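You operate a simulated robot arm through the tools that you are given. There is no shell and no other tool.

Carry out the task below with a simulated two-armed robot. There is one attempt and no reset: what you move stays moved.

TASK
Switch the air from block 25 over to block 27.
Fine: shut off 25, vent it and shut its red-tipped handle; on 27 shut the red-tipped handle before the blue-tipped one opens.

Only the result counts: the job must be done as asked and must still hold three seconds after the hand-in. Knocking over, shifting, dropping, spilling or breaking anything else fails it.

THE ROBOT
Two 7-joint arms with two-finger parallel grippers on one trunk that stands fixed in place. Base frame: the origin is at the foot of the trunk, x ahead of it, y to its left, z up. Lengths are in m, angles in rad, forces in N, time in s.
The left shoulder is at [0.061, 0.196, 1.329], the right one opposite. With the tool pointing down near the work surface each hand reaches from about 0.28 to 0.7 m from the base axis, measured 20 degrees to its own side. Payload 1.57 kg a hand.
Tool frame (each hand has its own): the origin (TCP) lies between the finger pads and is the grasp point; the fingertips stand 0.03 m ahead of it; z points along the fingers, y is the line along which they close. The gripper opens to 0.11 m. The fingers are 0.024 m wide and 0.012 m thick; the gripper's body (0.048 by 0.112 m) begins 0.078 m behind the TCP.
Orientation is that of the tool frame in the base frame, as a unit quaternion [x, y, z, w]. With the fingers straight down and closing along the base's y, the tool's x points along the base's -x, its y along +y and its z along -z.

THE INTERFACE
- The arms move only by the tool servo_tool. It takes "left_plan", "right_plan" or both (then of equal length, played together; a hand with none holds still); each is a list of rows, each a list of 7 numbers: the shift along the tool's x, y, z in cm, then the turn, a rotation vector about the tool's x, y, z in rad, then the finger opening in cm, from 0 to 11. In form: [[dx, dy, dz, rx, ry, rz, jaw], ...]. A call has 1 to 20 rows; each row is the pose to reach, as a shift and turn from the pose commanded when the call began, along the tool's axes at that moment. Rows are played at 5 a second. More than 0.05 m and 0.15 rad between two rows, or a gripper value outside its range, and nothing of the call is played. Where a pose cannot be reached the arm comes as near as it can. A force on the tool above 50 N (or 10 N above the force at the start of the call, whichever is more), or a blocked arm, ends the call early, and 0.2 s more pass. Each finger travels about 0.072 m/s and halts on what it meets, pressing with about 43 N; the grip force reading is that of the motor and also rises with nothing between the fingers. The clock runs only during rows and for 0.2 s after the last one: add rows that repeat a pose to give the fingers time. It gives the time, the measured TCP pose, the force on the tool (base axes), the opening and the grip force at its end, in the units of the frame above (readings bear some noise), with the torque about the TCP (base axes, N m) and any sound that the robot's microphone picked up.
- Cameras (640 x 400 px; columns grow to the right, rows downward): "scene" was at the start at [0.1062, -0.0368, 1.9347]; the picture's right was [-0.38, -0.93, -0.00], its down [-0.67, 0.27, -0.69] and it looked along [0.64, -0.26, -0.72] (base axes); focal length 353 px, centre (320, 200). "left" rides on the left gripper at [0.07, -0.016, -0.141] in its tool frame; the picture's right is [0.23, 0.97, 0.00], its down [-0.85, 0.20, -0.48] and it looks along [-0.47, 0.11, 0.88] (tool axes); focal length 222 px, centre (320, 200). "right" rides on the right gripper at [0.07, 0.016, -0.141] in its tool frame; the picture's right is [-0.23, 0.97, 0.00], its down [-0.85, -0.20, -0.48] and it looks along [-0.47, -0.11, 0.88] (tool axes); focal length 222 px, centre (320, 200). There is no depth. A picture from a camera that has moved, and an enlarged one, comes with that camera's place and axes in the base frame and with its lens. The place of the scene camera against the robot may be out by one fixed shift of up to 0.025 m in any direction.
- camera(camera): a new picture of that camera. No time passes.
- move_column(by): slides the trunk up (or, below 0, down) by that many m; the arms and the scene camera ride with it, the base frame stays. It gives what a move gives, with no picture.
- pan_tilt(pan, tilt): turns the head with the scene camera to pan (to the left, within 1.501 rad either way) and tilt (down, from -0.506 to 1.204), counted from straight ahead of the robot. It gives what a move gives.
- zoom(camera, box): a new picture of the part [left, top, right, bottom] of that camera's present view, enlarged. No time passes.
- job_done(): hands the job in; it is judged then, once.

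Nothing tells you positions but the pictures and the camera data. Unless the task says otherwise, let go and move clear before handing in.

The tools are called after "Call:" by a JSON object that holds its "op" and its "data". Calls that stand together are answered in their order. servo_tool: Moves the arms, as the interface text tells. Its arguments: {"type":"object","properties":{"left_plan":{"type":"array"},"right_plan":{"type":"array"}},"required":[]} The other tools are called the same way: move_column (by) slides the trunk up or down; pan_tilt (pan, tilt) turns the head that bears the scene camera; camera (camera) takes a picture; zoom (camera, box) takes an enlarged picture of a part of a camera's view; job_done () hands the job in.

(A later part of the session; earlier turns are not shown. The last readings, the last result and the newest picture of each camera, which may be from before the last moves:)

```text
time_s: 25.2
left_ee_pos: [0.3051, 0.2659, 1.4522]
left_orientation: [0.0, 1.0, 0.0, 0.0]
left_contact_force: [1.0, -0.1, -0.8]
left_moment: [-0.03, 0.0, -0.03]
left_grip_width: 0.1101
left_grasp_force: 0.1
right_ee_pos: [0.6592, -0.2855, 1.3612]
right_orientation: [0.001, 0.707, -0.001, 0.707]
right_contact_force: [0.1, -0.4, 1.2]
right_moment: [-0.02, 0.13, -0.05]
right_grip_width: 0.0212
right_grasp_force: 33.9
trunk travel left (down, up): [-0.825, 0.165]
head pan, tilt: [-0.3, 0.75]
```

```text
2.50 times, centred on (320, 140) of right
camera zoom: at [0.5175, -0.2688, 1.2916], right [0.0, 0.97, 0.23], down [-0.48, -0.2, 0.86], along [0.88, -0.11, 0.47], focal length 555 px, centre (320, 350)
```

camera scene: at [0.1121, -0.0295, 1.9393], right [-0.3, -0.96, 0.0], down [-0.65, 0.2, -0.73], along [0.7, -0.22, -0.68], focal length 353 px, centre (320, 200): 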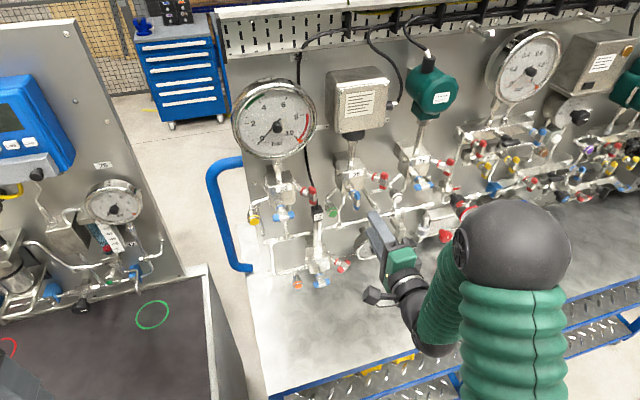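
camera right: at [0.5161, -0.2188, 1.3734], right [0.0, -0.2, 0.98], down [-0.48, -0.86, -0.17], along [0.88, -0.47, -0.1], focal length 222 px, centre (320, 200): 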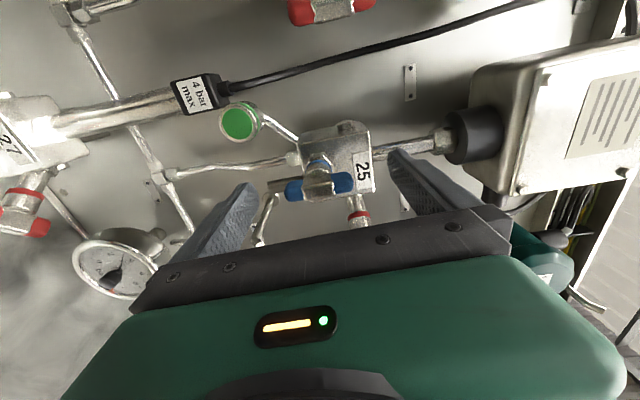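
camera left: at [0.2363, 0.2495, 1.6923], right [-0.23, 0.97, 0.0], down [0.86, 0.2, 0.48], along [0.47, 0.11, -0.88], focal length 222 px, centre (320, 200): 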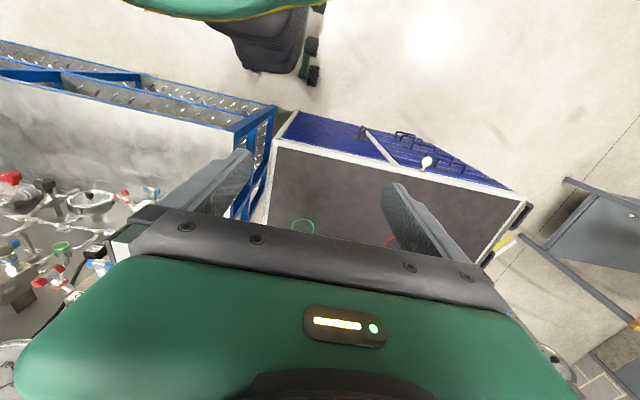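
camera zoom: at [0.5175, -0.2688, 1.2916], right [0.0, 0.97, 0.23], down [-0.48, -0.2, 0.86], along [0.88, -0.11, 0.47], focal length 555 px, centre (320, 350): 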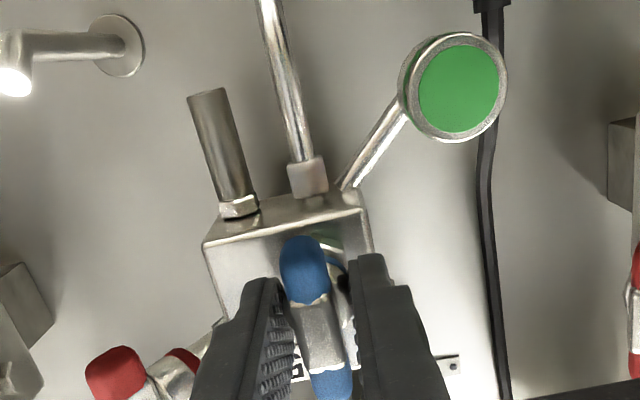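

The jaw holds the bar at 2.1 cm with 34 N. I try a small clockwise turn (closing sense) and watch the torque.

Call:
{"op": "servo_tool", "data": {"right_plan": [[0, 0, 0, 0, 0, 0.05, 0], [0, 0, 0, 0, 0, 0.1, 0], [0, 0, 0, 0, 0, 0.15, 0], [0, 0, 0, 0, 0, 0.15, 0]]}}

Call:
{"op": "zoom", "data": {"camera": "right", "box": [220, 60, 420, 220]}}

```text
time_s: 26.2
left_ee_pos: [0.3051, 0.2664, 1.451]
left_orientation: [0.0, 1.0, 0.0, 0.0]
left_contact_force: [-0.5, 0.1, 0.9]
left_moment: [0.03, 0.02, 0.03]
left_grip_width: 0.1101
left_grasp_force: 0.1
right_ee_pos: [0.6569, -0.2853, 1.3604]
right_orientation: [0.053, 0.705, 0.054, 0.705]
right_contact_force: [-2.0, -1.5, 0.2]
right_moment: [0.02, 0.03, 0.06]
right_grip_width: 0.0212
right_grasp_force: 34.7
trunk travel left (down, up): [-0.825, 0.165]
head pan, tilt: [-0.3, 0.75]
```

```text
2.50 times, centred on (320, 140) of right
camera zoom: at [0.5175, -0.259, 1.2949], right [0.0, 0.93, 0.37], down [-0.48, -0.33, 0.82], along [0.88, -0.18, 0.44], focal length 555 px, centre (320, 350)
```

zoom: 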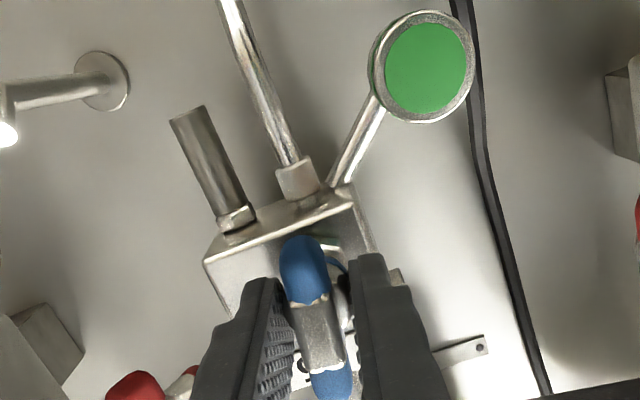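

The handle follows the hand clockwise with hardly any torque. I continue the turn to nearly a quarter turn.

Call:
{"op": "servo_tool", "data": {"right_plan": [[0, 0, 0, 0, 0, 0.12, 0], [0, 0, 0, 0, 0, 0.24, 0], [0, 0, 0, 0, 0, 0.36, 0], [0, 0, 0, 0, 0, 0.48, 0], [0, 0, 0, 0, 0, 0.6, 0], [0, 0, 0, 0, 0, 0.72, 0], [0, 0, 0, 0, 0, 0.84, 0], [0, 0, 0, 0, 0, 0.96, 0], [0, 0, 0, 0, 0, 1.08, 0], [0, 0, 0, 0, 0, 1.2, 0], [0, 0, 0, 0, 0, 1.3, 0], [0, 0, 0, 0, 0, 1.3, 0]]}}

Call:
{"op": "camera", "data": {"camera": "right"}}

Call:
{"op": "zoom", "data": {"camera": "scene", "box": [310, 130, 430, 260]}}

```text
time_s: 28.9
left_ee_pos: [0.3067, 0.266, 1.4524]
left_orientation: [0.0, 1.0, 0.001, -0.001]
left_contact_force: [0.1, -0.3, -0.2]
left_moment: [-0.01, 0.0, 0.01]
left_grip_width: 0.1099
left_grasp_force: 0.1
right_ee_pos: [0.6596, -0.2872, 1.3594]
right_orientation: [0.471, 0.529, 0.469, 0.528]
right_contact_force: [-5.8, -0.2, -8.1]
right_moment: [0.04, 0.25, 0.36]
right_grip_width: 0.0212
right_grasp_force: 34.3
trunk travel left (down, up): [-0.825, 0.165]
head pan, tilt: [-0.3, 0.75]
```

```text
taken
camera right: at [0.5176, -0.2164, 1.3676], right [0.0, -0.11, 0.99], down [-0.48, -0.87, -0.1], along [0.88, -0.48, -0.06], focal length 222 px, centre (320, 200)
```

right: 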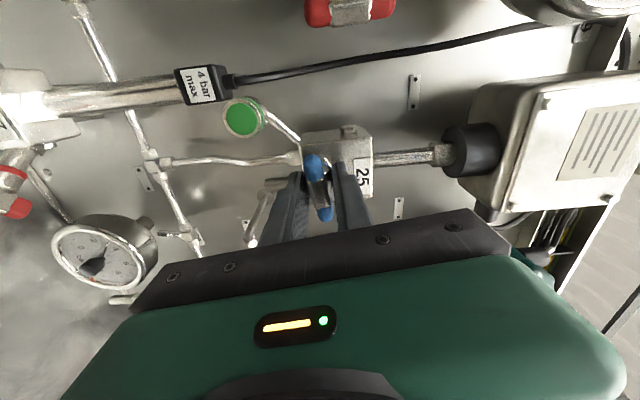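

```text
3.08 times, centred on (370, 195) of scene
camera zoom: at [0.1115, -0.0311, 1.8392], right [-0.3, -0.96, 0.0], down [-0.65, 0.2, -0.73], along [0.7, -0.22, -0.68], focal length 1086 px, centre (166, 215)
```

zoom: 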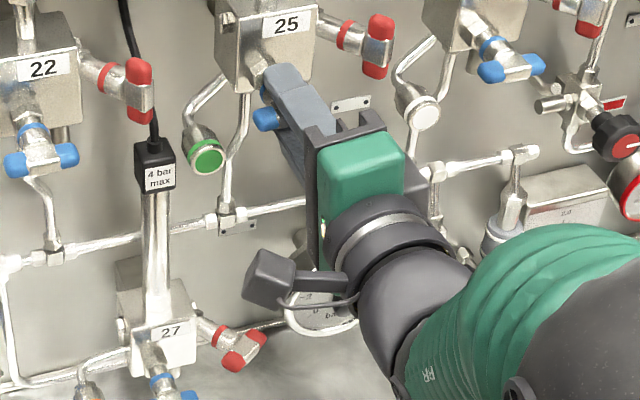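

The bar is now almost horizontal, with small forces because the stem sits a few mm below my TCP. I finish the quarter turn with a slight downward correction, watching for the stop.

Call:
{"op": "servo_tool", "data": {"right_plan": [[0, -0.2, 0, 0, 0, 0.03, 0], [0, -0.3, 0, 0, 0, 0.07, 0], [0, -0.3, 0, 0, 0, 0.12, 0], [0, -0.3, 0, 0, 0, 0.12, 0]]}}

Call:
{"op": "zoom", "data": {"camera": "right", "box": [220, 90, 420, 250]}}

```text
time_s: 29.9
left_ee_pos: [0.3061, 0.2653, 1.4526]
left_orientation: [0.0, 1.0, 0.0, 0.0]
left_contact_force: [-0.2, 0.8, -0.5]
left_moment: [0.0, 0.01, -0.01]
left_grip_width: 0.11
left_grasp_force: 0.0
right_ee_pos: [0.6585, -0.2873, 1.3586]
right_orientation: [0.5, 0.499, 0.5, 0.501]
right_contact_force: [-0.7, -3.2, 1.9]
right_moment: [0.01, -0.09, 0.47]
right_grip_width: 0.021
right_grasp_force: 34.0
trunk travel left (down, up): [-0.825, 0.165]
head pan, tilt: [-0.3, 0.75]
```

```text
2.50 times, centred on (320, 170) of right
camera zoom: at [0.5176, -0.2177, 1.3748], right [0.0, -0.23, 0.97], down [-0.48, -0.85, -0.2], along [0.88, -0.47, -0.11], focal length 555 px, centre (320, 275)
```

zoom: 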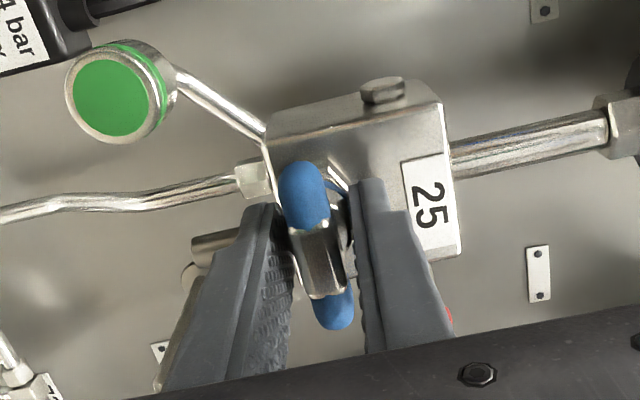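

The bar is horizontal now with no torque about its axis. I nudge 0.06 rad further to feel whether the closing stop is there.

Call:
{"op": "servo_tool", "data": {"right_plan": [[0, 0, 0, 0, 0, 0.03, 0], [0, 0, 0, 0, 0, 0.06, 0], [0, 0, 0, 0, 0, 0.06, 0]]}}

Call:
{"op": "zoom", "data": {"camera": "right", "box": [220, 90, 420, 250]}}

```text
time_s: 30.6
left_ee_pos: [0.3046, 0.2674, 1.4517]
left_orientation: [0.001, 1.0, 0.0, 0.0]
left_contact_force: [-0.4, 0.3, -0.3]
left_moment: [0.0, 0.02, 0.0]
left_grip_width: 0.1098
left_grasp_force: 0.0
right_ee_pos: [0.6582, -0.2868, 1.3585]
right_orientation: [0.516, 0.484, 0.515, 0.485]
right_contact_force: [1.6, -2.4, 5.9]
right_moment: [0.01, -0.16, -0.26]
right_grip_width: 0.0211
right_grasp_force: 33.9
trunk travel left (down, up): [-0.825, 0.165]
head pan, tilt: [-0.3, 0.75]
```

```text
2.50 times, centred on (320, 170) of right
camera zoom: at [0.5176, -0.2184, 1.379], right [0.0, -0.29, 0.96], down [-0.48, -0.84, -0.25], along [0.88, -0.46, -0.14], focal length 555 px, centre (320, 275)
```

zoom: 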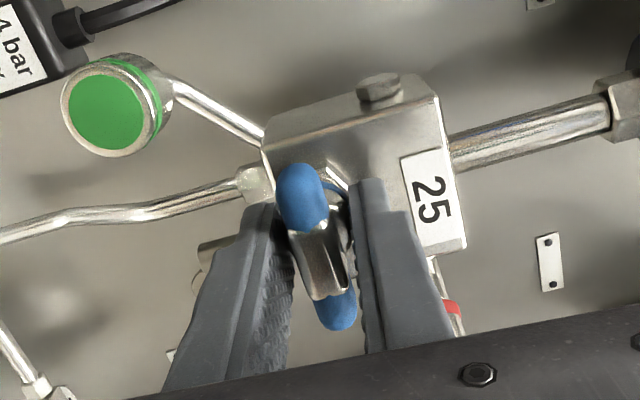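

There's no hard stop felt at 90°, so I return to exactly horizontal, open the jaw and back straight off to inspect.

Call:
{"op": "servo_tool", "data": {"right_plan": [[0, 0, 0, 0, 0, -0.03, 0], [0, 0, 0, 0, 0, -0.06, 0], [0, 0, 0, 0, 0, -0.06, 0], [0, 0, 0, 0, 0, -0.06, 3], [0, 0, 0, 0, 0, -0.06, 4.5], [0, 0, 0, 0, 0, -0.06, 4.5], [0, 0, -2.5, 0, 0, -0.06, 4.5], [0, 0, -5, 0, 0, -0.06, 4.5], [0, 0, -8, 0, 0, -0.06, 4.5]]}}

Call:
{"op": "camera", "data": {"camera": "right"}}

Call:
{"op": "zoom", "data": {"camera": "right", "box": [220, 60, 420, 220]}}

Call:
{"op": "zoom", "data": {"camera": "scene", "box": [310, 110, 430, 240]}}

```text
time_s: 32.6
left_ee_pos: [0.3054, 0.2665, 1.4525]
left_orientation: [0.001, 1.0, 0.0, 0.0]
left_contact_force: [0.9, -0.1, -0.1]
left_moment: [-0.03, 0.0, 0.01]
left_grip_width: 0.1101
left_grasp_force: 0.1
right_ee_pos: [0.5765, -0.2862, 1.359]
right_orientation: [0.5, 0.5, 0.5, 0.5]
right_contact_force: [0.0, 0.3, -0.3]
right_moment: [-0.01, -0.02, -0.01]
right_grip_width: 0.0446
right_grasp_force: 0.1
trunk travel left (down, up): [-0.825, 0.165]
head pan, tilt: [-0.3, 0.75]
```

```text
taken
camera right: at [0.4353, -0.2164, 1.3749], right [0.0, -0.23, 0.97], down [-0.48, -0.85, -0.2], along [0.88, -0.47, -0.11], focal length 222 px, centre (320, 200)
```

right: 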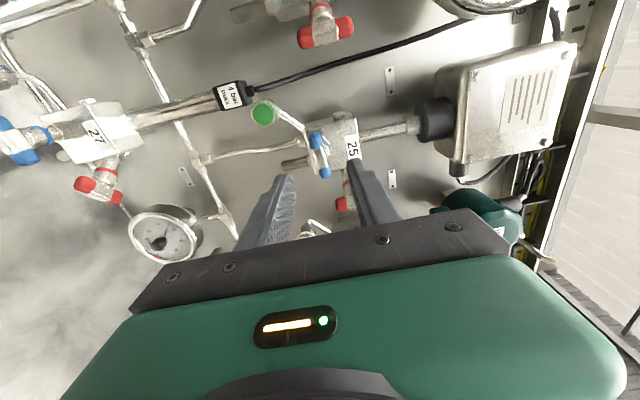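

```text
2.50 times, centred on (320, 140) of right
camera zoom: at [0.4353, -0.2164, 1.3749], right [0.0, -0.23, 0.97], down [-0.48, -0.85, -0.2], along [0.88, -0.47, -0.11], focal length 555 px, centre (320, 350)
```

zoom: 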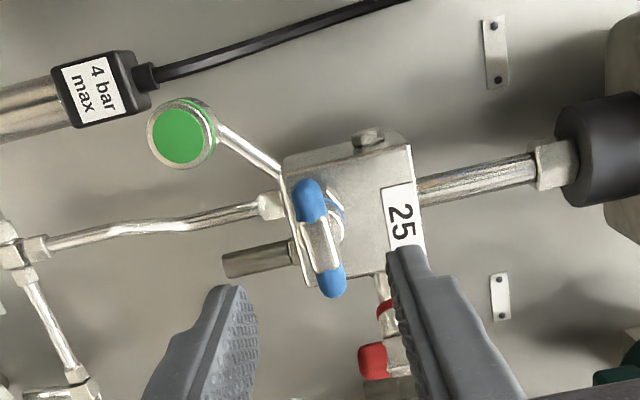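

```text
3.08 times, centred on (370, 175) of scene
camera zoom: at [0.1097, -0.029, 1.8395], right [-0.3, -0.96, 0.0], down [-0.65, 0.2, -0.73], along [0.7, -0.22, -0.68], focal length 1086 px, centre (166, 277)
```

zoom: 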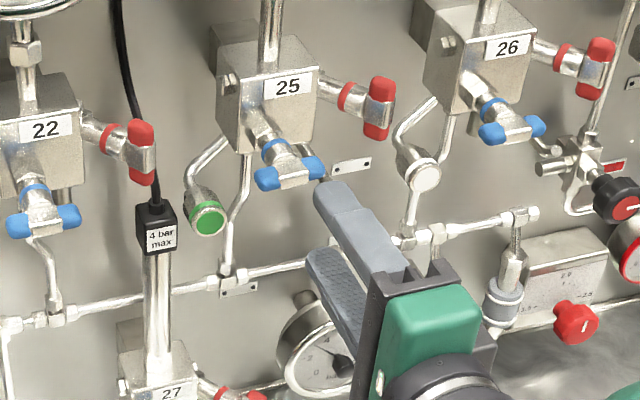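

25's blue handle now lies across like those of 22 and 26. I will zoom closer to compare its angle.

Call:
{"op": "zoom", "data": {"camera": "scene", "box": [330, 130, 390, 180]}}

Call:
{"op": "zoom", "data": {"camera": "scene", "box": [410, 110, 470, 160]}}

Call:
{"op": "zoom", "data": {"camera": "scene", "box": [250, 140, 310, 190]}}

```text
8.00 times, centred on (360, 155) of scene
camera zoom: at [0.1097, -0.029, 1.8395], right [-0.3, -0.96, 0.0], down [-0.65, 0.2, -0.73], along [0.7, -0.22, -0.68], focal length 2823 px, centre (0, 560)
```

zoom: 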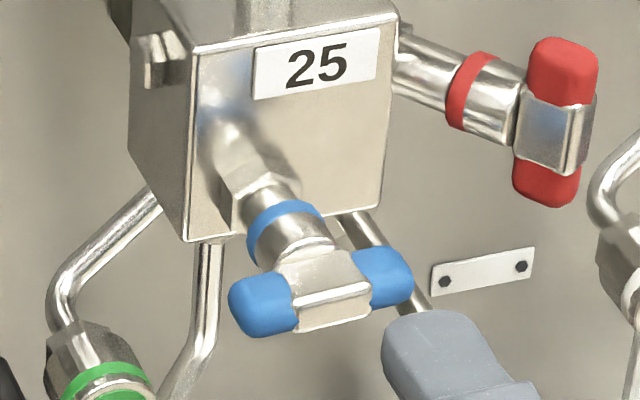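

```text
8.00 times, centred on (440, 135) of scene
camera zoom: at [0.1097, -0.029, 1.8395], right [-0.3, -0.96, 0.0], down [-0.65, 0.2, -0.73], along [0.7, -0.22, -0.68], focal length 2823 px, centre (-640, 720)
```

zoom: 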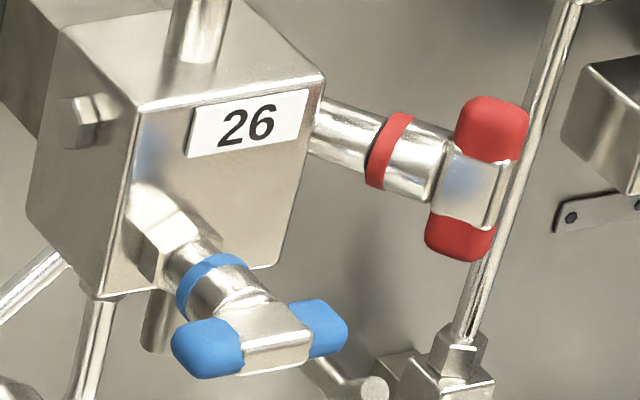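

```text
8.00 times, centred on (280, 165) of scene
camera zoom: at [0.1097, -0.029, 1.8395], right [-0.3, -0.96, 0.0], down [-0.65, 0.2, -0.73], along [0.7, -0.22, -0.68], focal length 2823 px, centre (640, 480)
```

zoom: 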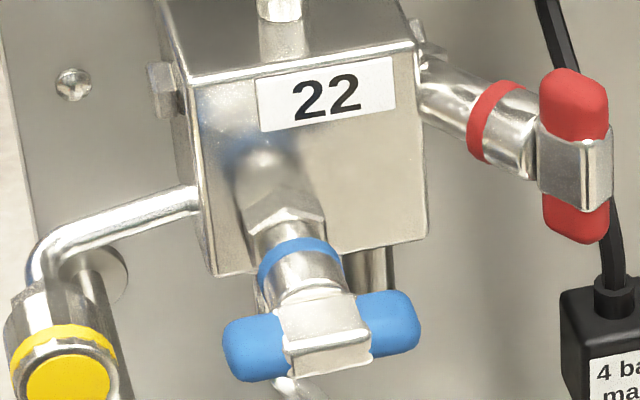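

The bar looks about 3° short of level (right end slightly high). I regrip it with a hair more roll so that the closing pads square it up, then release again.

Call:
{"op": "servo_tool", "data": {"right_plan": [[0, 0, 3, 0, 0, 0.04, 4.5], [0, 0, 6, 0, 0, 0.04, 4.5], [0, 0, 8, 0, 0, 0.04, 4.5], [0, 0, 8, 0, 0, 0.04, 2.5], [0, 0, 8, 0, 0, 0.04, 1], [0, 0, 8, 0, 0, 0.04, 0], [0, 0, 8, 0, 0, 0.04, 0], [0, 0, 8, 0, 0, 0.06, 0], [0, 0, 8, 0, 0, 0.06, 0]]}}

Call:
{"op": "servo_tool", "data": {"right_plan": [[0, 0, 0, 0, 0, 0, 2.5], [0, 0, 0, 0, 0, 0, 4.5], [0, 0, 0, 0, 0, 0, 4.5], [0, 0, -2.5, 0, 0, 0, 4.5], [0, 0, -5, 0, 0, 0, 4.5], [0, 0, -8, 0, 0, -0.06, 4.5]]}}

Call:
{"op": "zoom", "data": {"camera": "right", "box": [280, 100, 380, 180]}}

Call:
{"op": "zoom", "data": {"camera": "scene", "box": [330, 130, 390, 180]}}

```text
time_s: 34.6
left_ee_pos: [0.3059, 0.2661, 1.452]
left_orientation: [0.0, 1.0, 0.0, -0.001]
left_contact_force: [-0.7, 0.0, -0.5]
left_moment: [0.0, 0.0, 0.01]
left_grip_width: 0.1101
left_grasp_force: 0.1
right_ee_pos: [0.6604, -0.2857, 1.3594]
right_orientation: [0.514, 0.485, 0.514, 0.485]
right_contact_force: [2.9, -1.1, 2.2]
right_moment: [0.04, -0.07, -0.14]
right_grip_width: 0.0208
right_grasp_force: 34.2
trunk travel left (down, up): [-0.825, 0.165]
head pan, tilt: [-0.3, 0.75]
```

```text
time_s: 36.0
left_ee_pos: [0.3042, 0.267, 1.4511]
left_orientation: [0.0, 1.0, 0.001, 0.0]
left_contact_force: [-0.7, -0.1, 0.3]
left_moment: [-0.02, -0.01, 0.0]
left_grip_width: 0.1099
left_grasp_force: 0.1
right_ee_pos: [0.5769, -0.2878, 1.3591]
right_orientation: [0.5, 0.5, 0.501, 0.499]
right_contact_force: [-0.1, -0.2, 0.6]
right_moment: [-0.02, 0.01, 0.01]
right_grip_width: 0.0451
right_grasp_force: 0.0
trunk travel left (down, up): [-0.825, 0.165]
head pan, tilt: [-0.3, 0.75]
```

```text
5.00 times, centred on (330, 140) of right
camera zoom: at [0.4373, -0.2169, 1.3751], right [0.0, -0.23, 0.97], down [-0.48, -0.86, -0.2], along [0.88, -0.47, -0.11], focal length 1111 px, centre (270, 500)
```

zoom: 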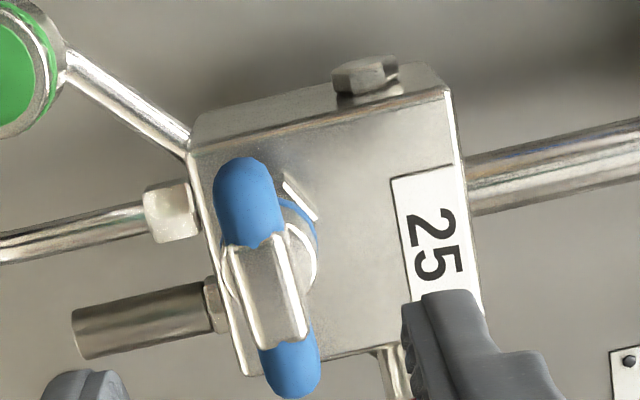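

```text
8.00 times, centred on (360, 155) of scene
camera zoom: at [0.11, -0.029, 1.8395], right [-0.3, -0.96, 0.0], down [-0.65, 0.2, -0.73], along [0.7, -0.22, -0.68], focal length 2823 px, centre (0, 560)
```

zoom: 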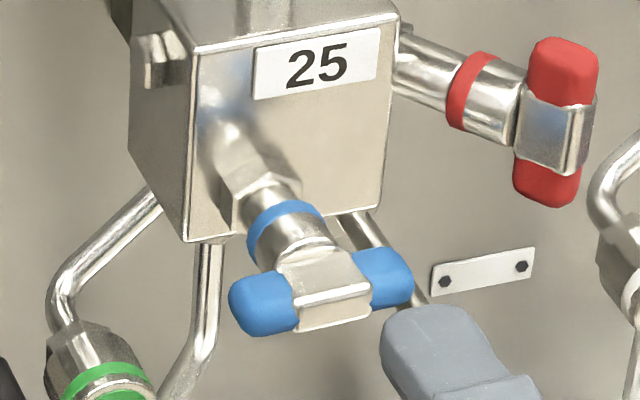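

25's blue handle is level and at rest, so 25 is shut off. Next is 25's red handle at about (0.678, -0.357, 1.385), whose stem points out to the right-front at about 45°. I roll the hand back and yaw it left while moving to the right of it, staying clear of block 26.

Call:
{"op": "servo_tool", "data": {"right_plan": [[0, 0, 0, 0, 0, -0.14, 4.5], [0, 0, 0, 0, 0, -0.28, 4.5], [0, 0, 0, 0, 0, -0.42, 4.5], [0, 0, 0, 0, 0, -0.56, 4.5], [0, 0, 0, 0, 0, -0.7, 4.5], [0, 0, 0, 0, 0, -0.84, 4.5], [0, 0, 0, 0, 0, -0.98, 4.5], [0, 0, 0, 0, 0, -1.12, 4.5], [0, 0, 0, 0, 0, -1.26, 4.5], [0, 0, 0, 0, 0, -1.4, 4.5], [0, 0, 0, 0, 0, -1.5, 4.5], [0, 0, 0, 0, 0, -1.5708, 4.5]]}}

Call:
{"op": "servo_tool", "data": {"right_plan": [[-0.4, -2, 0.2, -0.09, 0, 0, 4.5], [-0.9, -4, 0.4, -0.18, 0, 0, 4.5], [-1.3, -6, 0.6, -0.27, 0, 0, 4.5], [-1.7, -8, 0.8, -0.36, 0, 0, 4.5], [-2.2, -10, 1, -0.45, 0, 0, 4.5], [-2.6, -11.8, 1, -0.55, 0, 0, 4.5], [-2.6, -11.8, 1, -0.55, 0, 0, 4.5]]}}

Call:
{"op": "camera", "data": {"camera": "right"}}

Call:
{"op": "camera", "data": {"camera": "scene"}}

```text
time_s: 38.6
left_ee_pos: [0.3056, 0.2665, 1.451]
left_orientation: [0.0, 1.0, 0.0, -0.001]
left_contact_force: [0.0, -0.8, 0.0]
left_moment: [0.02, -0.02, 0.02]
left_grip_width: 0.1103
left_grasp_force: 0.1
right_ee_pos: [0.5796, -0.2848, 1.3575]
right_orientation: [0.0, 0.707, -0.003, 0.707]
right_contact_force: [-0.5, 0.2, -1.4]
right_moment: [-0.06, 0.0, 0.01]
right_grip_width: 0.0448
right_grasp_force: 0.1
trunk travel left (down, up): [-0.825, 0.165]
head pan, tilt: [-0.3, 0.75]
```

```text
time_s: 40.2
left_ee_pos: [0.3056, 0.2648, 1.4512]
left_orientation: [0.0, 1.0, 0.001, -0.001]
left_contact_force: [0.3, 0.2, 0.0]
left_moment: [0.0, 0.0, -0.03]
left_grip_width: 0.11
left_grasp_force: 0.1
right_ee_pos: [0.5887, -0.406, 1.3849]
right_orientation: [-0.192, 0.681, 0.193, 0.68]
right_contact_force: [-0.2, 0.7, 0.1]
right_moment: [0.02, 0.04, 0.0]
right_grip_width: 0.0449
right_grasp_force: 0.1
trunk travel left (down, up): [-0.825, 0.165]
head pan, tilt: [-0.3, 0.75]
```

```text
taken
camera right: at [0.4602, -0.4661, 1.315], right [-0.51, 0.83, 0.23], down [-0.3, -0.42, 0.86], along [0.81, 0.37, 0.47], focal length 222 px, centre (320, 200)
```

right: 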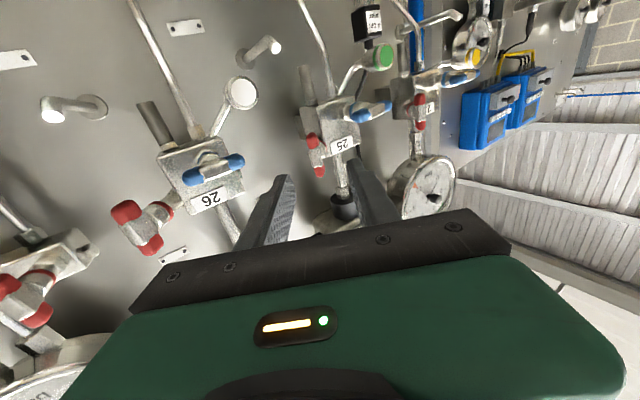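

```text
taken
camera scene: at [0.112, -0.0322, 1.8393], right [-0.3, -0.96, 0.0], down [-0.65, 0.2, -0.73], along [0.7, -0.22, -0.68], focal length 353 px, centre (320, 200)
```

scene: 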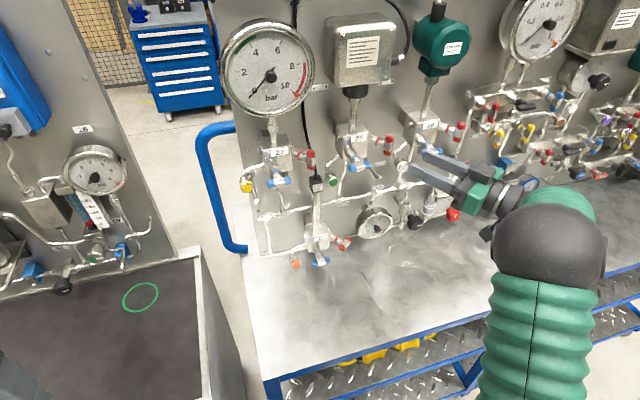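

The hand is pre-positioned at (0.589, -0.406, 1.385), yawed 0.55 rad left. I enlarge the view of 25's red handle to refine the aim.

Call:
{"op": "zoom", "data": {"camera": "right", "box": [250, 90, 400, 210]}}

Call:
{"op": "zoom", "data": {"camera": "scene", "box": [330, 110, 450, 210]}}

```text
3.33 times, centred on (325, 150) of right
camera zoom: at [0.4602, -0.4661, 1.315], right [-0.51, 0.83, 0.23], down [-0.3, -0.42, 0.86], along [0.81, 0.37, 0.47], focal length 740 px, centre (303, 367)
```

zoom: 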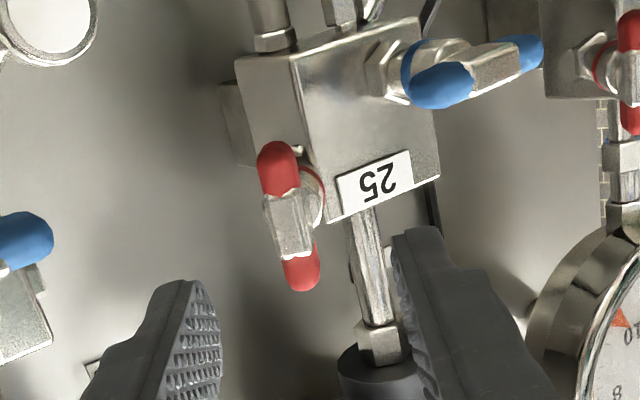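

```text
4.00 times, centred on (390, 160) of scene
camera zoom: at [0.112, -0.0322, 1.8393], right [-0.3, -0.96, 0.0], down [-0.65, 0.2, -0.73], along [0.7, -0.22, -0.68], focal length 1411 px, centre (40, 360)
```

zoom: 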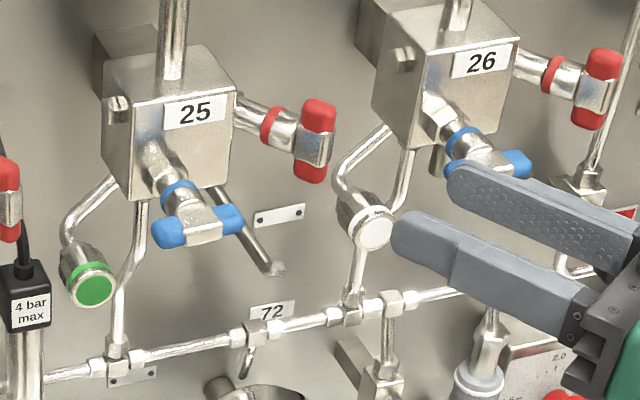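

The refined red hub is at (0.678, -0.358, 1.387). I advance about 8 cm along the fingers so that they straddle the upright red bar.

Call:
{"op": "servo_tool", "data": {"right_plan": [[-0.1, -0.3, 2, 0, 0, 0, 4], [-0.2, -0.6, 4, 0, 0, 0, 4], [-0.2, -0.6, 5.5, 0, 0, 0, 4], [-0.2, -0.6, 7, 0, 0, 0, 4], [-0.2, -0.6, 7.9, 0, 0, 0, 4], [-0.2, -0.6, 7.9, 0, 0, 0, 4]]}}

Call:
{"op": "zoom", "data": {"camera": "right", "box": [220, 60, 420, 220]}}

Call:
{"op": "zoom", "data": {"camera": "scene", "box": [330, 110, 450, 210]}}

```text
time_s: 41.6
left_ee_pos: [0.3064, 0.2657, 1.4518]
left_orientation: [0.0, 1.0, 0.0, -0.001]
left_contact_force: [-0.4, 0.8, -0.3]
left_moment: [0.0, 0.02, -0.03]
left_grip_width: 0.1101
left_grasp_force: 0.1
right_ee_pos: [0.6587, -0.3696, 1.3876]
right_orientation: [-0.192, 0.681, 0.192, 0.68]
right_contact_force: [1.3, 0.2, -0.1]
right_moment: [-0.03, -0.05, 0.0]
right_grip_width: 0.0398
right_grasp_force: 0.1
trunk travel left (down, up): [-0.825, 0.165]
head pan, tilt: [-0.3, 0.75]
```

```text
2.50 times, centred on (320, 140) of right
camera zoom: at [0.5306, -0.4293, 1.3166], right [-0.51, 0.83, 0.23], down [-0.3, -0.42, 0.86], along [0.81, 0.37, 0.47], focal length 555 px, centre (320, 350)
```

zoom: 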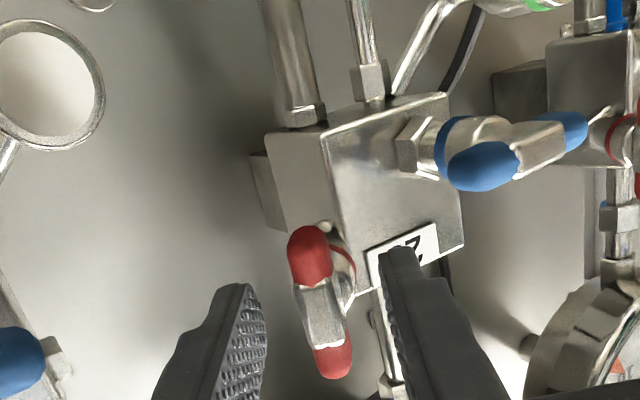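

```text
4.00 times, centred on (390, 160) of scene
camera zoom: at [0.1122, -0.0304, 1.8393], right [-0.3, -0.96, 0.0], down [-0.65, 0.2, -0.73], along [0.7, -0.22, -0.68], focal length 1411 px, centre (40, 360)
```

zoom: 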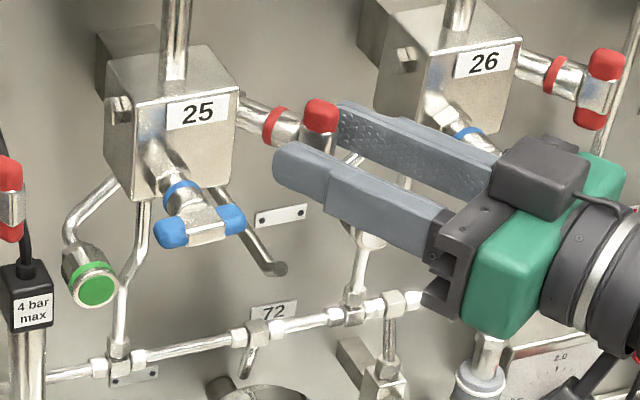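

The red bar is between the fingers. I close the jaw onto it.

Call:
{"op": "servo_tool", "data": {"right_plan": [[0, 0, 0, 0, 0, 0, 2.5], [0, 0, 0, 0, 0, 0, 1], [0, 0, 0, 0, 0, 0, 0], [0, 0, 0, 0, 0, 0, 0]]}}

Call:
{"op": "zoom", "data": {"camera": "right", "box": [220, 60, 420, 220]}}

```text
time_s: 42.6
left_ee_pos: [0.306, 0.266, 1.4519]
left_orientation: [0.0, 1.0, 0.0, -0.002]
left_contact_force: [0.1, -0.6, 1.1]
left_moment: [0.02, 0.0, -0.01]
left_grip_width: 0.1101
left_grasp_force: 0.0
right_ee_pos: [0.6591, -0.3682, 1.3857]
right_orientation: [-0.192, 0.681, 0.192, 0.68]
right_contact_force: [-0.3, 0.5, 0.5]
right_moment: [-0.05, 0.01, 0.61]
right_grip_width: 0.0131
right_grasp_force: 29.8
trunk travel left (down, up): [-0.825, 0.165]
head pan, tilt: [-0.3, 0.75]
```

```text
2.50 times, centred on (320, 140) of right
camera zoom: at [0.5305, -0.429, 1.3166], right [-0.51, 0.83, 0.23], down [-0.3, -0.42, 0.86], along [0.81, 0.37, 0.47], focal length 555 px, centre (320, 350)
```

zoom: 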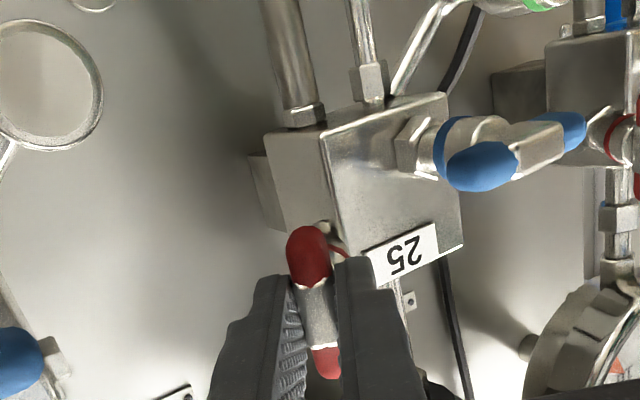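

The jaw holds the red bar itself at 1.3 cm. I test a small counter-clockwise (opening) turn about the stem axis and listen and feel.

Call:
{"op": "servo_tool", "data": {"right_plan": [[0.03, 0, 0, 0, -0.014, -0.058, 0], [0.06, 0, 0, 0, -0.028, -0.117, 0], [0.06, 0, 0, 0, -0.028, -0.117, 0]]}}

Call:
{"op": "zoom", "data": {"camera": "right", "box": [220, 60, 420, 220]}}

```text
time_s: 43.5
left_ee_pos: [0.3061, 0.2654, 1.4513]
left_orientation: [0.0, 1.0, 0.0, -0.001]
left_contact_force: [-0.2, -1.1, 0.1]
left_moment: [0.0, -0.02, 0.0]
left_grip_width: 0.1101
left_grasp_force: 0.1
right_ee_pos: [0.6586, -0.3691, 1.3852]
right_orientation: [-0.229, 0.659, 0.155, 0.7]
right_contact_force: [0.9, -0.7, 1.9]
right_moment: [-0.38, 0.53, 0.38]
right_grip_width: 0.013
right_grasp_force: 29.7
trunk travel left (down, up): [-0.825, 0.165]
head pan, tilt: [-0.3, 0.75]
```

```text
2.50 times, centred on (320, 140) of right
camera zoom: at [0.5367, -0.4352, 1.3105], right [-0.52, 0.85, 0.11], down [-0.38, -0.35, 0.86], along [0.76, 0.41, 0.5], focal length 555 px, centre (320, 350)
```

zoom: 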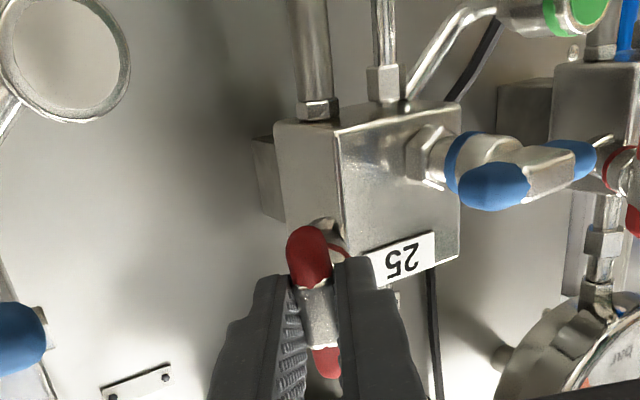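

The bar follows with hardly any torque about its axis; the side torque suggests the stem axis is nearly along my tool axis. I undo the small tilt and then turn purely about the tool axis.

Call:
{"op": "servo_tool", "data": {"right_plan": [[-0.06, 0, 0, 0, 0.028, 0, 0], [-0.06, 0, 0, 0, 0.028, 0, 0]]}}

Call:
{"op": "servo_tool", "data": {"right_plan": [[0, 0, 0, 0, 0, -0.1, 0], [0, 0, 0, 0, 0, -0.2, 0], [0, 0, 0, 0, 0, -0.2, 0]]}}

Call:
{"op": "zoom", "data": {"camera": "right", "box": [220, 60, 420, 220]}}

```text
time_s: 44.0
left_ee_pos: [0.3061, 0.2661, 1.4523]
left_orientation: [0.0, 1.0, 0.001, 0.0]
left_contact_force: [-0.5, 0.1, 0.5]
left_moment: [-0.05, 0.0, 0.0]
left_grip_width: 0.1101
left_grasp_force: 0.1
right_ee_pos: [0.6597, -0.3689, 1.3864]
right_orientation: [-0.23, 0.669, 0.151, 0.691]
right_contact_force: [1.1, 0.1, 3.1]
right_moment: [0.44, -0.6, 0.57]
right_grip_width: 0.0128
right_grasp_force: 30.1
trunk travel left (down, up): [-0.825, 0.165]
head pan, tilt: [-0.3, 0.75]
```

```text
time_s: 44.9
left_ee_pos: [0.3051, 0.2656, 1.4531]
left_orientation: [0.0, 1.0, 0.001, 0.0]
left_contact_force: [0.4, -0.2, -0.6]
left_moment: [-0.02, 0.02, 0.03]
left_grip_width: 0.11
left_grasp_force: 0.1
right_ee_pos: [0.6592, -0.3688, 1.3866]
right_orientation: [-0.297, 0.642, 0.081, 0.702]
right_contact_force: [1.2, -0.6, 3.0]
right_moment: [0.28, -0.4, 0.66]
right_grip_width: 0.0128
right_grasp_force: 29.6
trunk travel left (down, up): [-0.825, 0.165]
head pan, tilt: [-0.3, 0.75]
```

```text
2.50 times, centred on (320, 140) of right
camera zoom: at [0.5421, -0.4483, 1.3148], right [-0.52, 0.85, -0.09], down [-0.45, -0.18, 0.87], along [0.73, 0.49, 0.48], focal length 555 px, centre (320, 350)
```

zoom: 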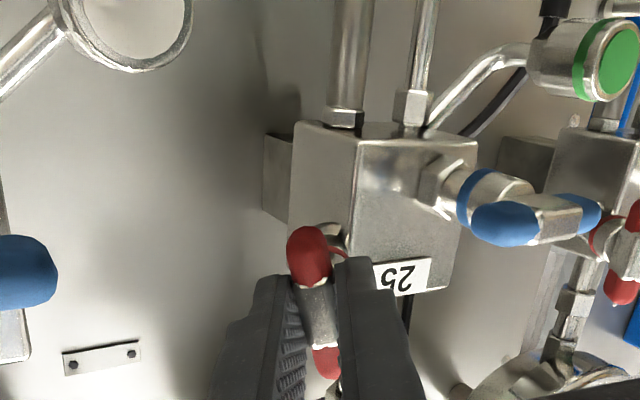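

The bar turns smoothly with the hand (about 0.32 rad so far). I continue the opening turn toward horizontal.

Call:
{"op": "servo_tool", "data": {"right_plan": [[0, 0, 0, 0, 0, -0.12, 0], [0, 0, 0, 0, 0, -0.24, 0], [0, 0, 0, 0, 0, -0.36, 0], [0, 0, 0, 0, 0, -0.48, 0], [0, 0, 0, 0, 0, -0.6, 0], [0, 0, 0, 0, 0, -0.6, 0]]}}

Call:
{"op": "zoom", "data": {"camera": "right", "box": [220, 60, 420, 220]}}

Call:
{"op": "camera", "data": {"camera": "scene"}}

```text
time_s: 46.2
left_ee_pos: [0.3041, 0.2629, 1.4531]
left_orientation: [0.0, 1.0, 0.001, 0.0]
left_contact_force: [0.1, 0.3, -0.5]
left_moment: [-0.02, -0.01, 0.0]
left_grip_width: 0.1099
left_grasp_force: 0.1
right_ee_pos: [0.6585, -0.3702, 1.3868]
right_orientation: [-0.473, 0.525, -0.129, 0.696]
right_contact_force: [5.5, -4.6, 14.1]
right_moment: [-0.26, 0.17, 0.0]
right_grip_width: 0.0127
right_grasp_force: 29.6
trunk travel left (down, up): [-0.825, 0.165]
head pan, tilt: [-0.3, 0.75]
```

```text
2.50 times, centred on (320, 140) of right
camera zoom: at [0.5622, -0.4823, 1.3309], right [-0.4, 0.66, -0.64], down [-0.7, 0.23, 0.68], along [0.59, 0.72, 0.37], focal length 555 px, centre (320, 350)
```

zoom: 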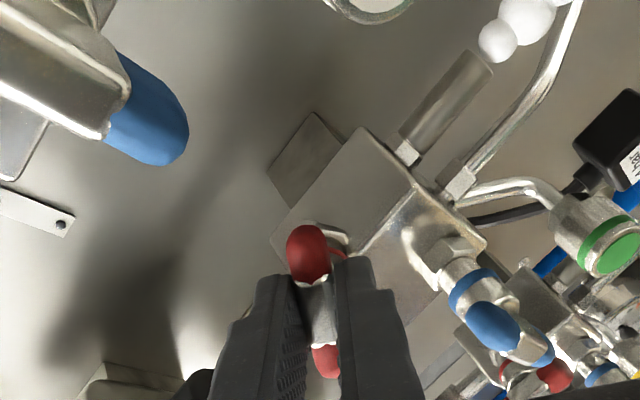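

```text
taken
camera scene: at [0.1107, -0.032, 1.8396], right [-0.3, -0.96, 0.0], down [-0.65, 0.2, -0.73], along [0.7, -0.22, -0.68], focal length 353 px, centre (320, 200)
```

scene: 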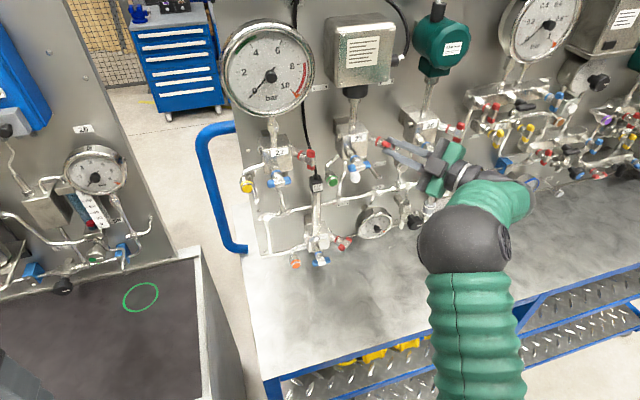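

White puffs come out of 25's vent stub, so it is venting. There is a 15 N side force because the hub sits a few mm higher; I correct upward and finish the turn to horizontal.

Call:
{"op": "servo_tool", "data": {"right_plan": [[-0.1, -0.14, 0, 0, 0, -0.08, 0], [-0.21, -0.28, 0, 0, 0, -0.18, 0], [-0.21, -0.28, 0, 0, 0, -0.3, 0], [-0.21, -0.28, 0, 0, 0, -0.42, 0], [-0.21, -0.28, 0, 0, 0, -0.42, 0]]}}

Call:
{"op": "zoom", "data": {"camera": "right", "box": [220, 60, 420, 220]}}

Call:
{"op": "zoom", "data": {"camera": "scene", "box": [330, 110, 450, 210]}}

```text
time_s: 47.5
left_ee_pos: [0.3047, 0.2645, 1.4514]
left_orientation: [0.0, 1.0, 0.001, -0.001]
left_contact_force: [0.0, 0.2, 1.0]
left_moment: [0.04, 0.02, -0.04]
left_grip_width: 0.1099
left_grasp_force: 0.0
right_ee_pos: [0.6591, -0.3691, 1.3868]
right_orientation: [-0.573, 0.417, -0.271, 0.651]
right_contact_force: [-11.5, 1.3, -18.2]
right_moment: [-0.59, 0.81, -0.11]
right_grip_width: 0.012
right_grasp_force: 29.1
trunk travel left (down, up): [-0.825, 0.165]
head pan, tilt: [-0.3, 0.75]
```

```text
2.50 times, centred on (320, 140) of right
camera zoom: at [0.5716, -0.4977, 1.3555], right [-0.24, 0.38, -0.89], down [-0.82, 0.42, 0.4], along [0.53, 0.82, 0.21], focal length 555 px, centre (320, 350)
```

zoom: 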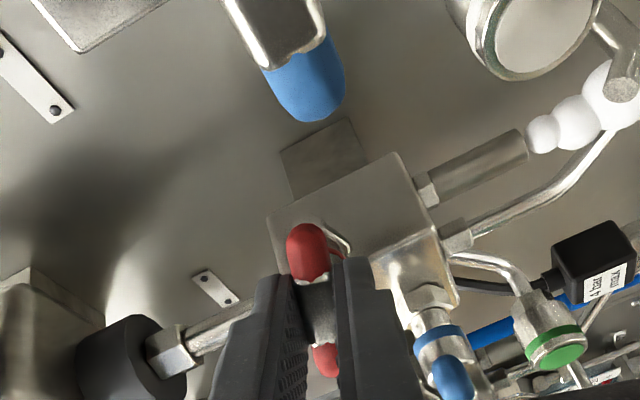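

```text
4.00 times, centred on (390, 160) of scene
camera zoom: at [0.1117, -0.0313, 1.839], right [-0.3, -0.96, 0.0], down [-0.65, 0.2, -0.73], along [0.7, -0.22, -0.68], focal length 1411 px, centre (40, 360)
```

zoom: 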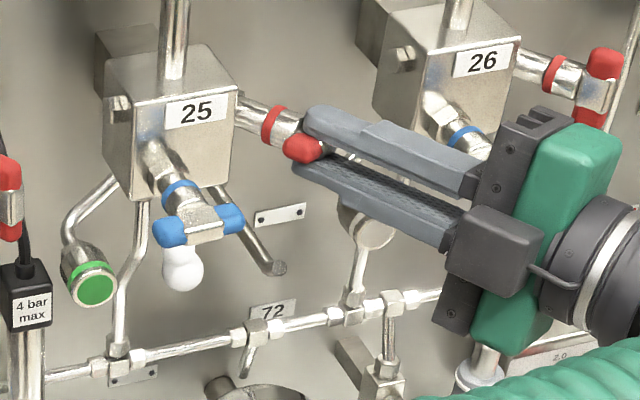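

Venting goes on, and I overcorrected upward (now -18 N), so I shift back down 2 mm while finishing the last 0.2 rad.

Call:
{"op": "servo_tool", "data": {"right_plan": [[0.03, 0.12, -0.1, 0, 0, 0, 0], [0.05, 0.19, -0.1, 0, 0, -0.08, 0], [0.05, 0.19, -0.1, 0, 0, -0.16, 0], [0.05, 0.19, -0.1, 0, 0, -0.23, 0], [0.05, 0.19, -0.1, 0, 0, -0.23, 0]]}}

Call:
{"op": "zoom", "data": {"camera": "right", "box": [220, 60, 420, 220]}}

Call:
{"op": "zoom", "data": {"camera": "scene", "box": [330, 110, 450, 210]}}

```text
time_s: 48.0
left_ee_pos: [0.3064, 0.2654, 1.4533]
left_orientation: [0.0, 1.0, 0.001, -0.001]
left_contact_force: [-1.2, 0.4, 0.2]
left_moment: [-0.03, -0.02, 0.01]
left_grip_width: 0.1101
left_grasp_force: 0.1
right_ee_pos: [0.6579, -0.3698, 1.3878]
right_orientation: [-0.588, 0.41, -0.276, 0.64]
right_contact_force: [-1.4, 0.0, -9.1]
right_moment: [0.23, -0.27, 0.26]
right_grip_width: 0.0119
right_grasp_force: 28.9
right hand out of reach, approached as far as the arm can: row 2
trunk travel left (down, up): [-0.825, 0.165]
head pan, tilt: [-0.3, 0.75]
stopped in row 2 (right hand): the force on the tool passed its limit at 65 N (the readings are from after the stop); the commanded pose is now the measured one
```

```text
2.50 times, centred on (320, 140) of right
camera zoom: at [0.5729, -0.4996, 1.3617], right [-0.24, 0.34, -0.91], down [-0.82, 0.43, 0.38], along [0.52, 0.84, 0.17], focal length 555 px, centre (320, 350)
```

zoom: 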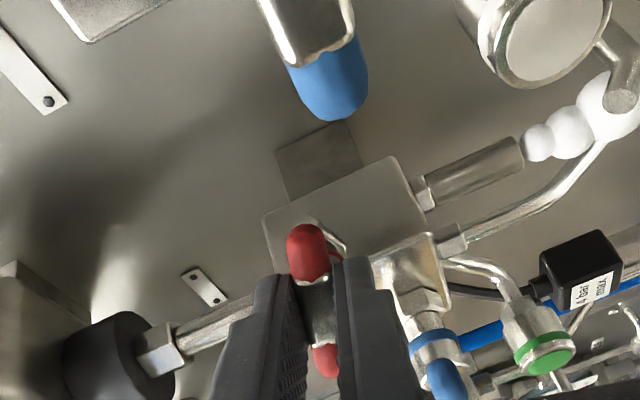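

```text
4.00 times, centred on (390, 160) of scene
camera zoom: at [0.1148, -0.0312, 1.8394], right [-0.3, -0.96, 0.0], down [-0.65, 0.2, -0.73], along [0.7, -0.22, -0.68], focal length 1411 px, centre (40, 360)
```

zoom: 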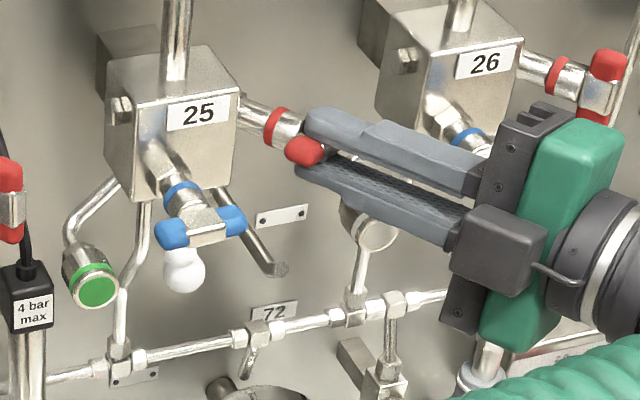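

The last bit hit the arm's roll limit and stopped the call, but the vent is open about 75° and puffing. I hold still for two seconds to let it vent and look again.

Call:
{"op": "servo_tool", "data": {"right_plan": [[0, 0, 0, 0, 0, 0, 0], [0, 0, 0, 0, 0, 0, 0], [0, 0, 0, 0, 0, 0, 0], [0, 0, 0, 0, 0, 0, 0], [0, 0, 0, 0, 0, 0, 0], [0, 0, 0, 0, 0, 0, 0], [0, 0, 0, 0, 0, 0, 0], [0, 0, 0, 0, 0, 0, 0], [0, 0, 0, 0, 0, 0, 0], [0, 0, 0, 0, 0, 0, 0]]}}

Call:
{"op": "zoom", "data": {"camera": "right", "box": [220, 60, 420, 220]}}

Call:
{"op": "zoom", "data": {"camera": "scene", "box": [330, 110, 450, 210]}}

```text
time_s: 50.2
left_ee_pos: [0.3056, 0.2649, 1.4524]
left_orientation: [-0.001, 1.0, 0.001, -0.001]
left_contact_force: [-0.1, 0.1, -0.3]
left_moment: [0.02, 0.03, 0.02]
left_grip_width: 0.1099
left_grasp_force: 0.0
right_ee_pos: [0.6585, -0.3691, 1.3875]
right_orientation: [-0.59, 0.41, -0.276, 0.639]
right_contact_force: [-7.6, 3.9, -24.1]
right_moment: [0.05, -0.03, 0.37]
right_grip_width: 0.0122
right_grasp_force: 29.0
trunk travel left (down, up): [-0.825, 0.165]
head pan, tilt: [-0.3, 0.75]
```

```text
2.50 times, centred on (320, 140) of right
camera zoom: at [0.5729, -0.4996, 1.3618], right [-0.24, 0.34, -0.91], down [-0.82, 0.43, 0.38], along [0.52, 0.84, 0.17], focal length 555 px, centre (320, 350)
```

zoom: 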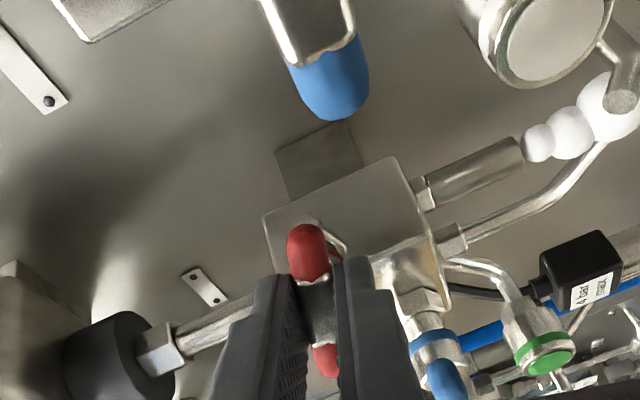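

```text
4.00 times, centred on (390, 160) of scene
camera zoom: at [0.1154, -0.0313, 1.8389], right [-0.3, -0.96, 0.0], down [-0.65, 0.2, -0.73], along [0.7, -0.22, -0.68], focal length 1411 px, centre (40, 360)
```

zoom: 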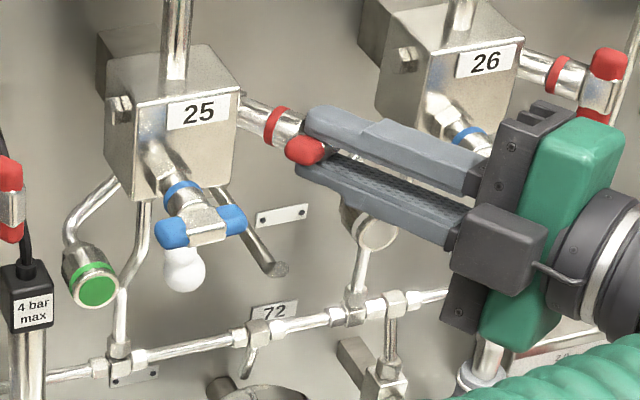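

The puffs look unchanged after two seconds, with 24 N of vertical load on the hand. I relax the hand 2 mm downward and wait longer to see if the venting dies down.

Call:
{"op": "servo_tool", "data": {"right_plan": [[0, 0.1, 0, 0, 0, 0, 0], [0, 0.2, 0, 0, 0, 0, 0], [0, 0.2, 0, 0, 0, 0, 0], [0, 0.2, 0, 0, 0, 0, 0], [0, 0.2, 0, 0, 0, 0, 0], [0, 0.2, 0, 0, 0, 0, 0], [0, 0.2, 0, 0, 0, 0, 0], [0, 0.2, 0, 0, 0, 0, 0], [0, 0.2, 0, 0, 0, 0, 0], [0, 0.2, 0, 0, 0, 0, 0], [0, 0.2, 0, 0, 0, 0, 0], [0, 0.2, 0, 0, 0, 0, 0], [0, 0.2, 0, 0, 0, 0, 0], [0, 0.2, 0, 0, 0, 0, 0], [0, 0.2, 0, 0, 0, 0, 0], [0, 0.2, 0, 0, 0, 0, 0]]}}

Call:
{"op": "zoom", "data": {"camera": "right", "box": [220, 60, 420, 220]}}

Call:
{"op": "camera", "data": {"camera": "right"}}

```text
time_s: 53.6
left_ee_pos: [0.3057, 0.2648, 1.452]
left_orientation: [-0.001, 1.0, 0.001, -0.002]
left_contact_force: [-0.3, -0.7, -0.7]
left_moment: [0.01, 0.01, 0.03]
left_grip_width: 0.11
left_grasp_force: 0.0
right_ee_pos: [0.6592, -0.3675, 1.3876]
right_orientation: [-0.588, 0.409, -0.279, 0.64]
right_contact_force: [15.1, -7.3, 17.6]
right_moment: [0.43, -0.7, -0.64]
right_grip_width: 0.0122
right_grasp_force: 29.1
trunk travel left (down, up): [-0.825, 0.165]
head pan, tilt: [-0.3, 0.75]
```

```text
2.50 times, centred on (320, 140) of right
camera zoom: at [0.5727, -0.4994, 1.3613], right [-0.24, 0.34, -0.91], down [-0.82, 0.43, 0.37], along [0.52, 0.83, 0.18], focal length 555 px, centre (320, 350)
```

zoom: 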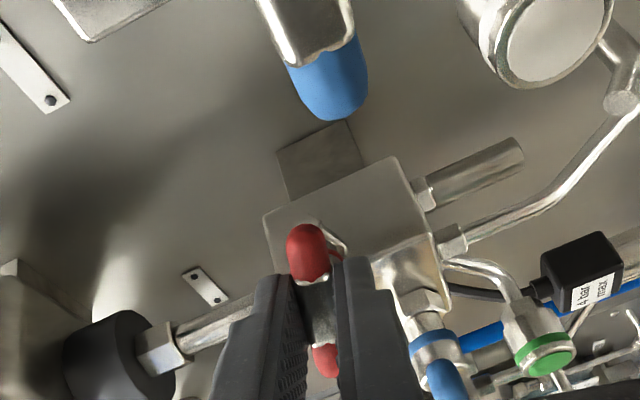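

```text
taken
camera right: at [0.5727, -0.4994, 1.3613], right [-0.24, 0.34, -0.91], down [-0.82, 0.43, 0.37], along [0.52, 0.83, 0.18], focal length 222 px, centre (320, 200)
```

right: 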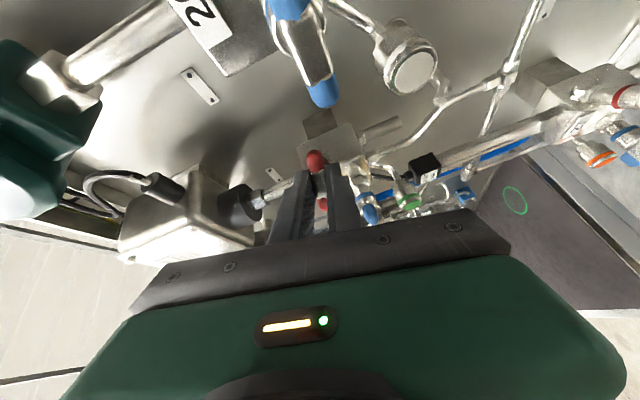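

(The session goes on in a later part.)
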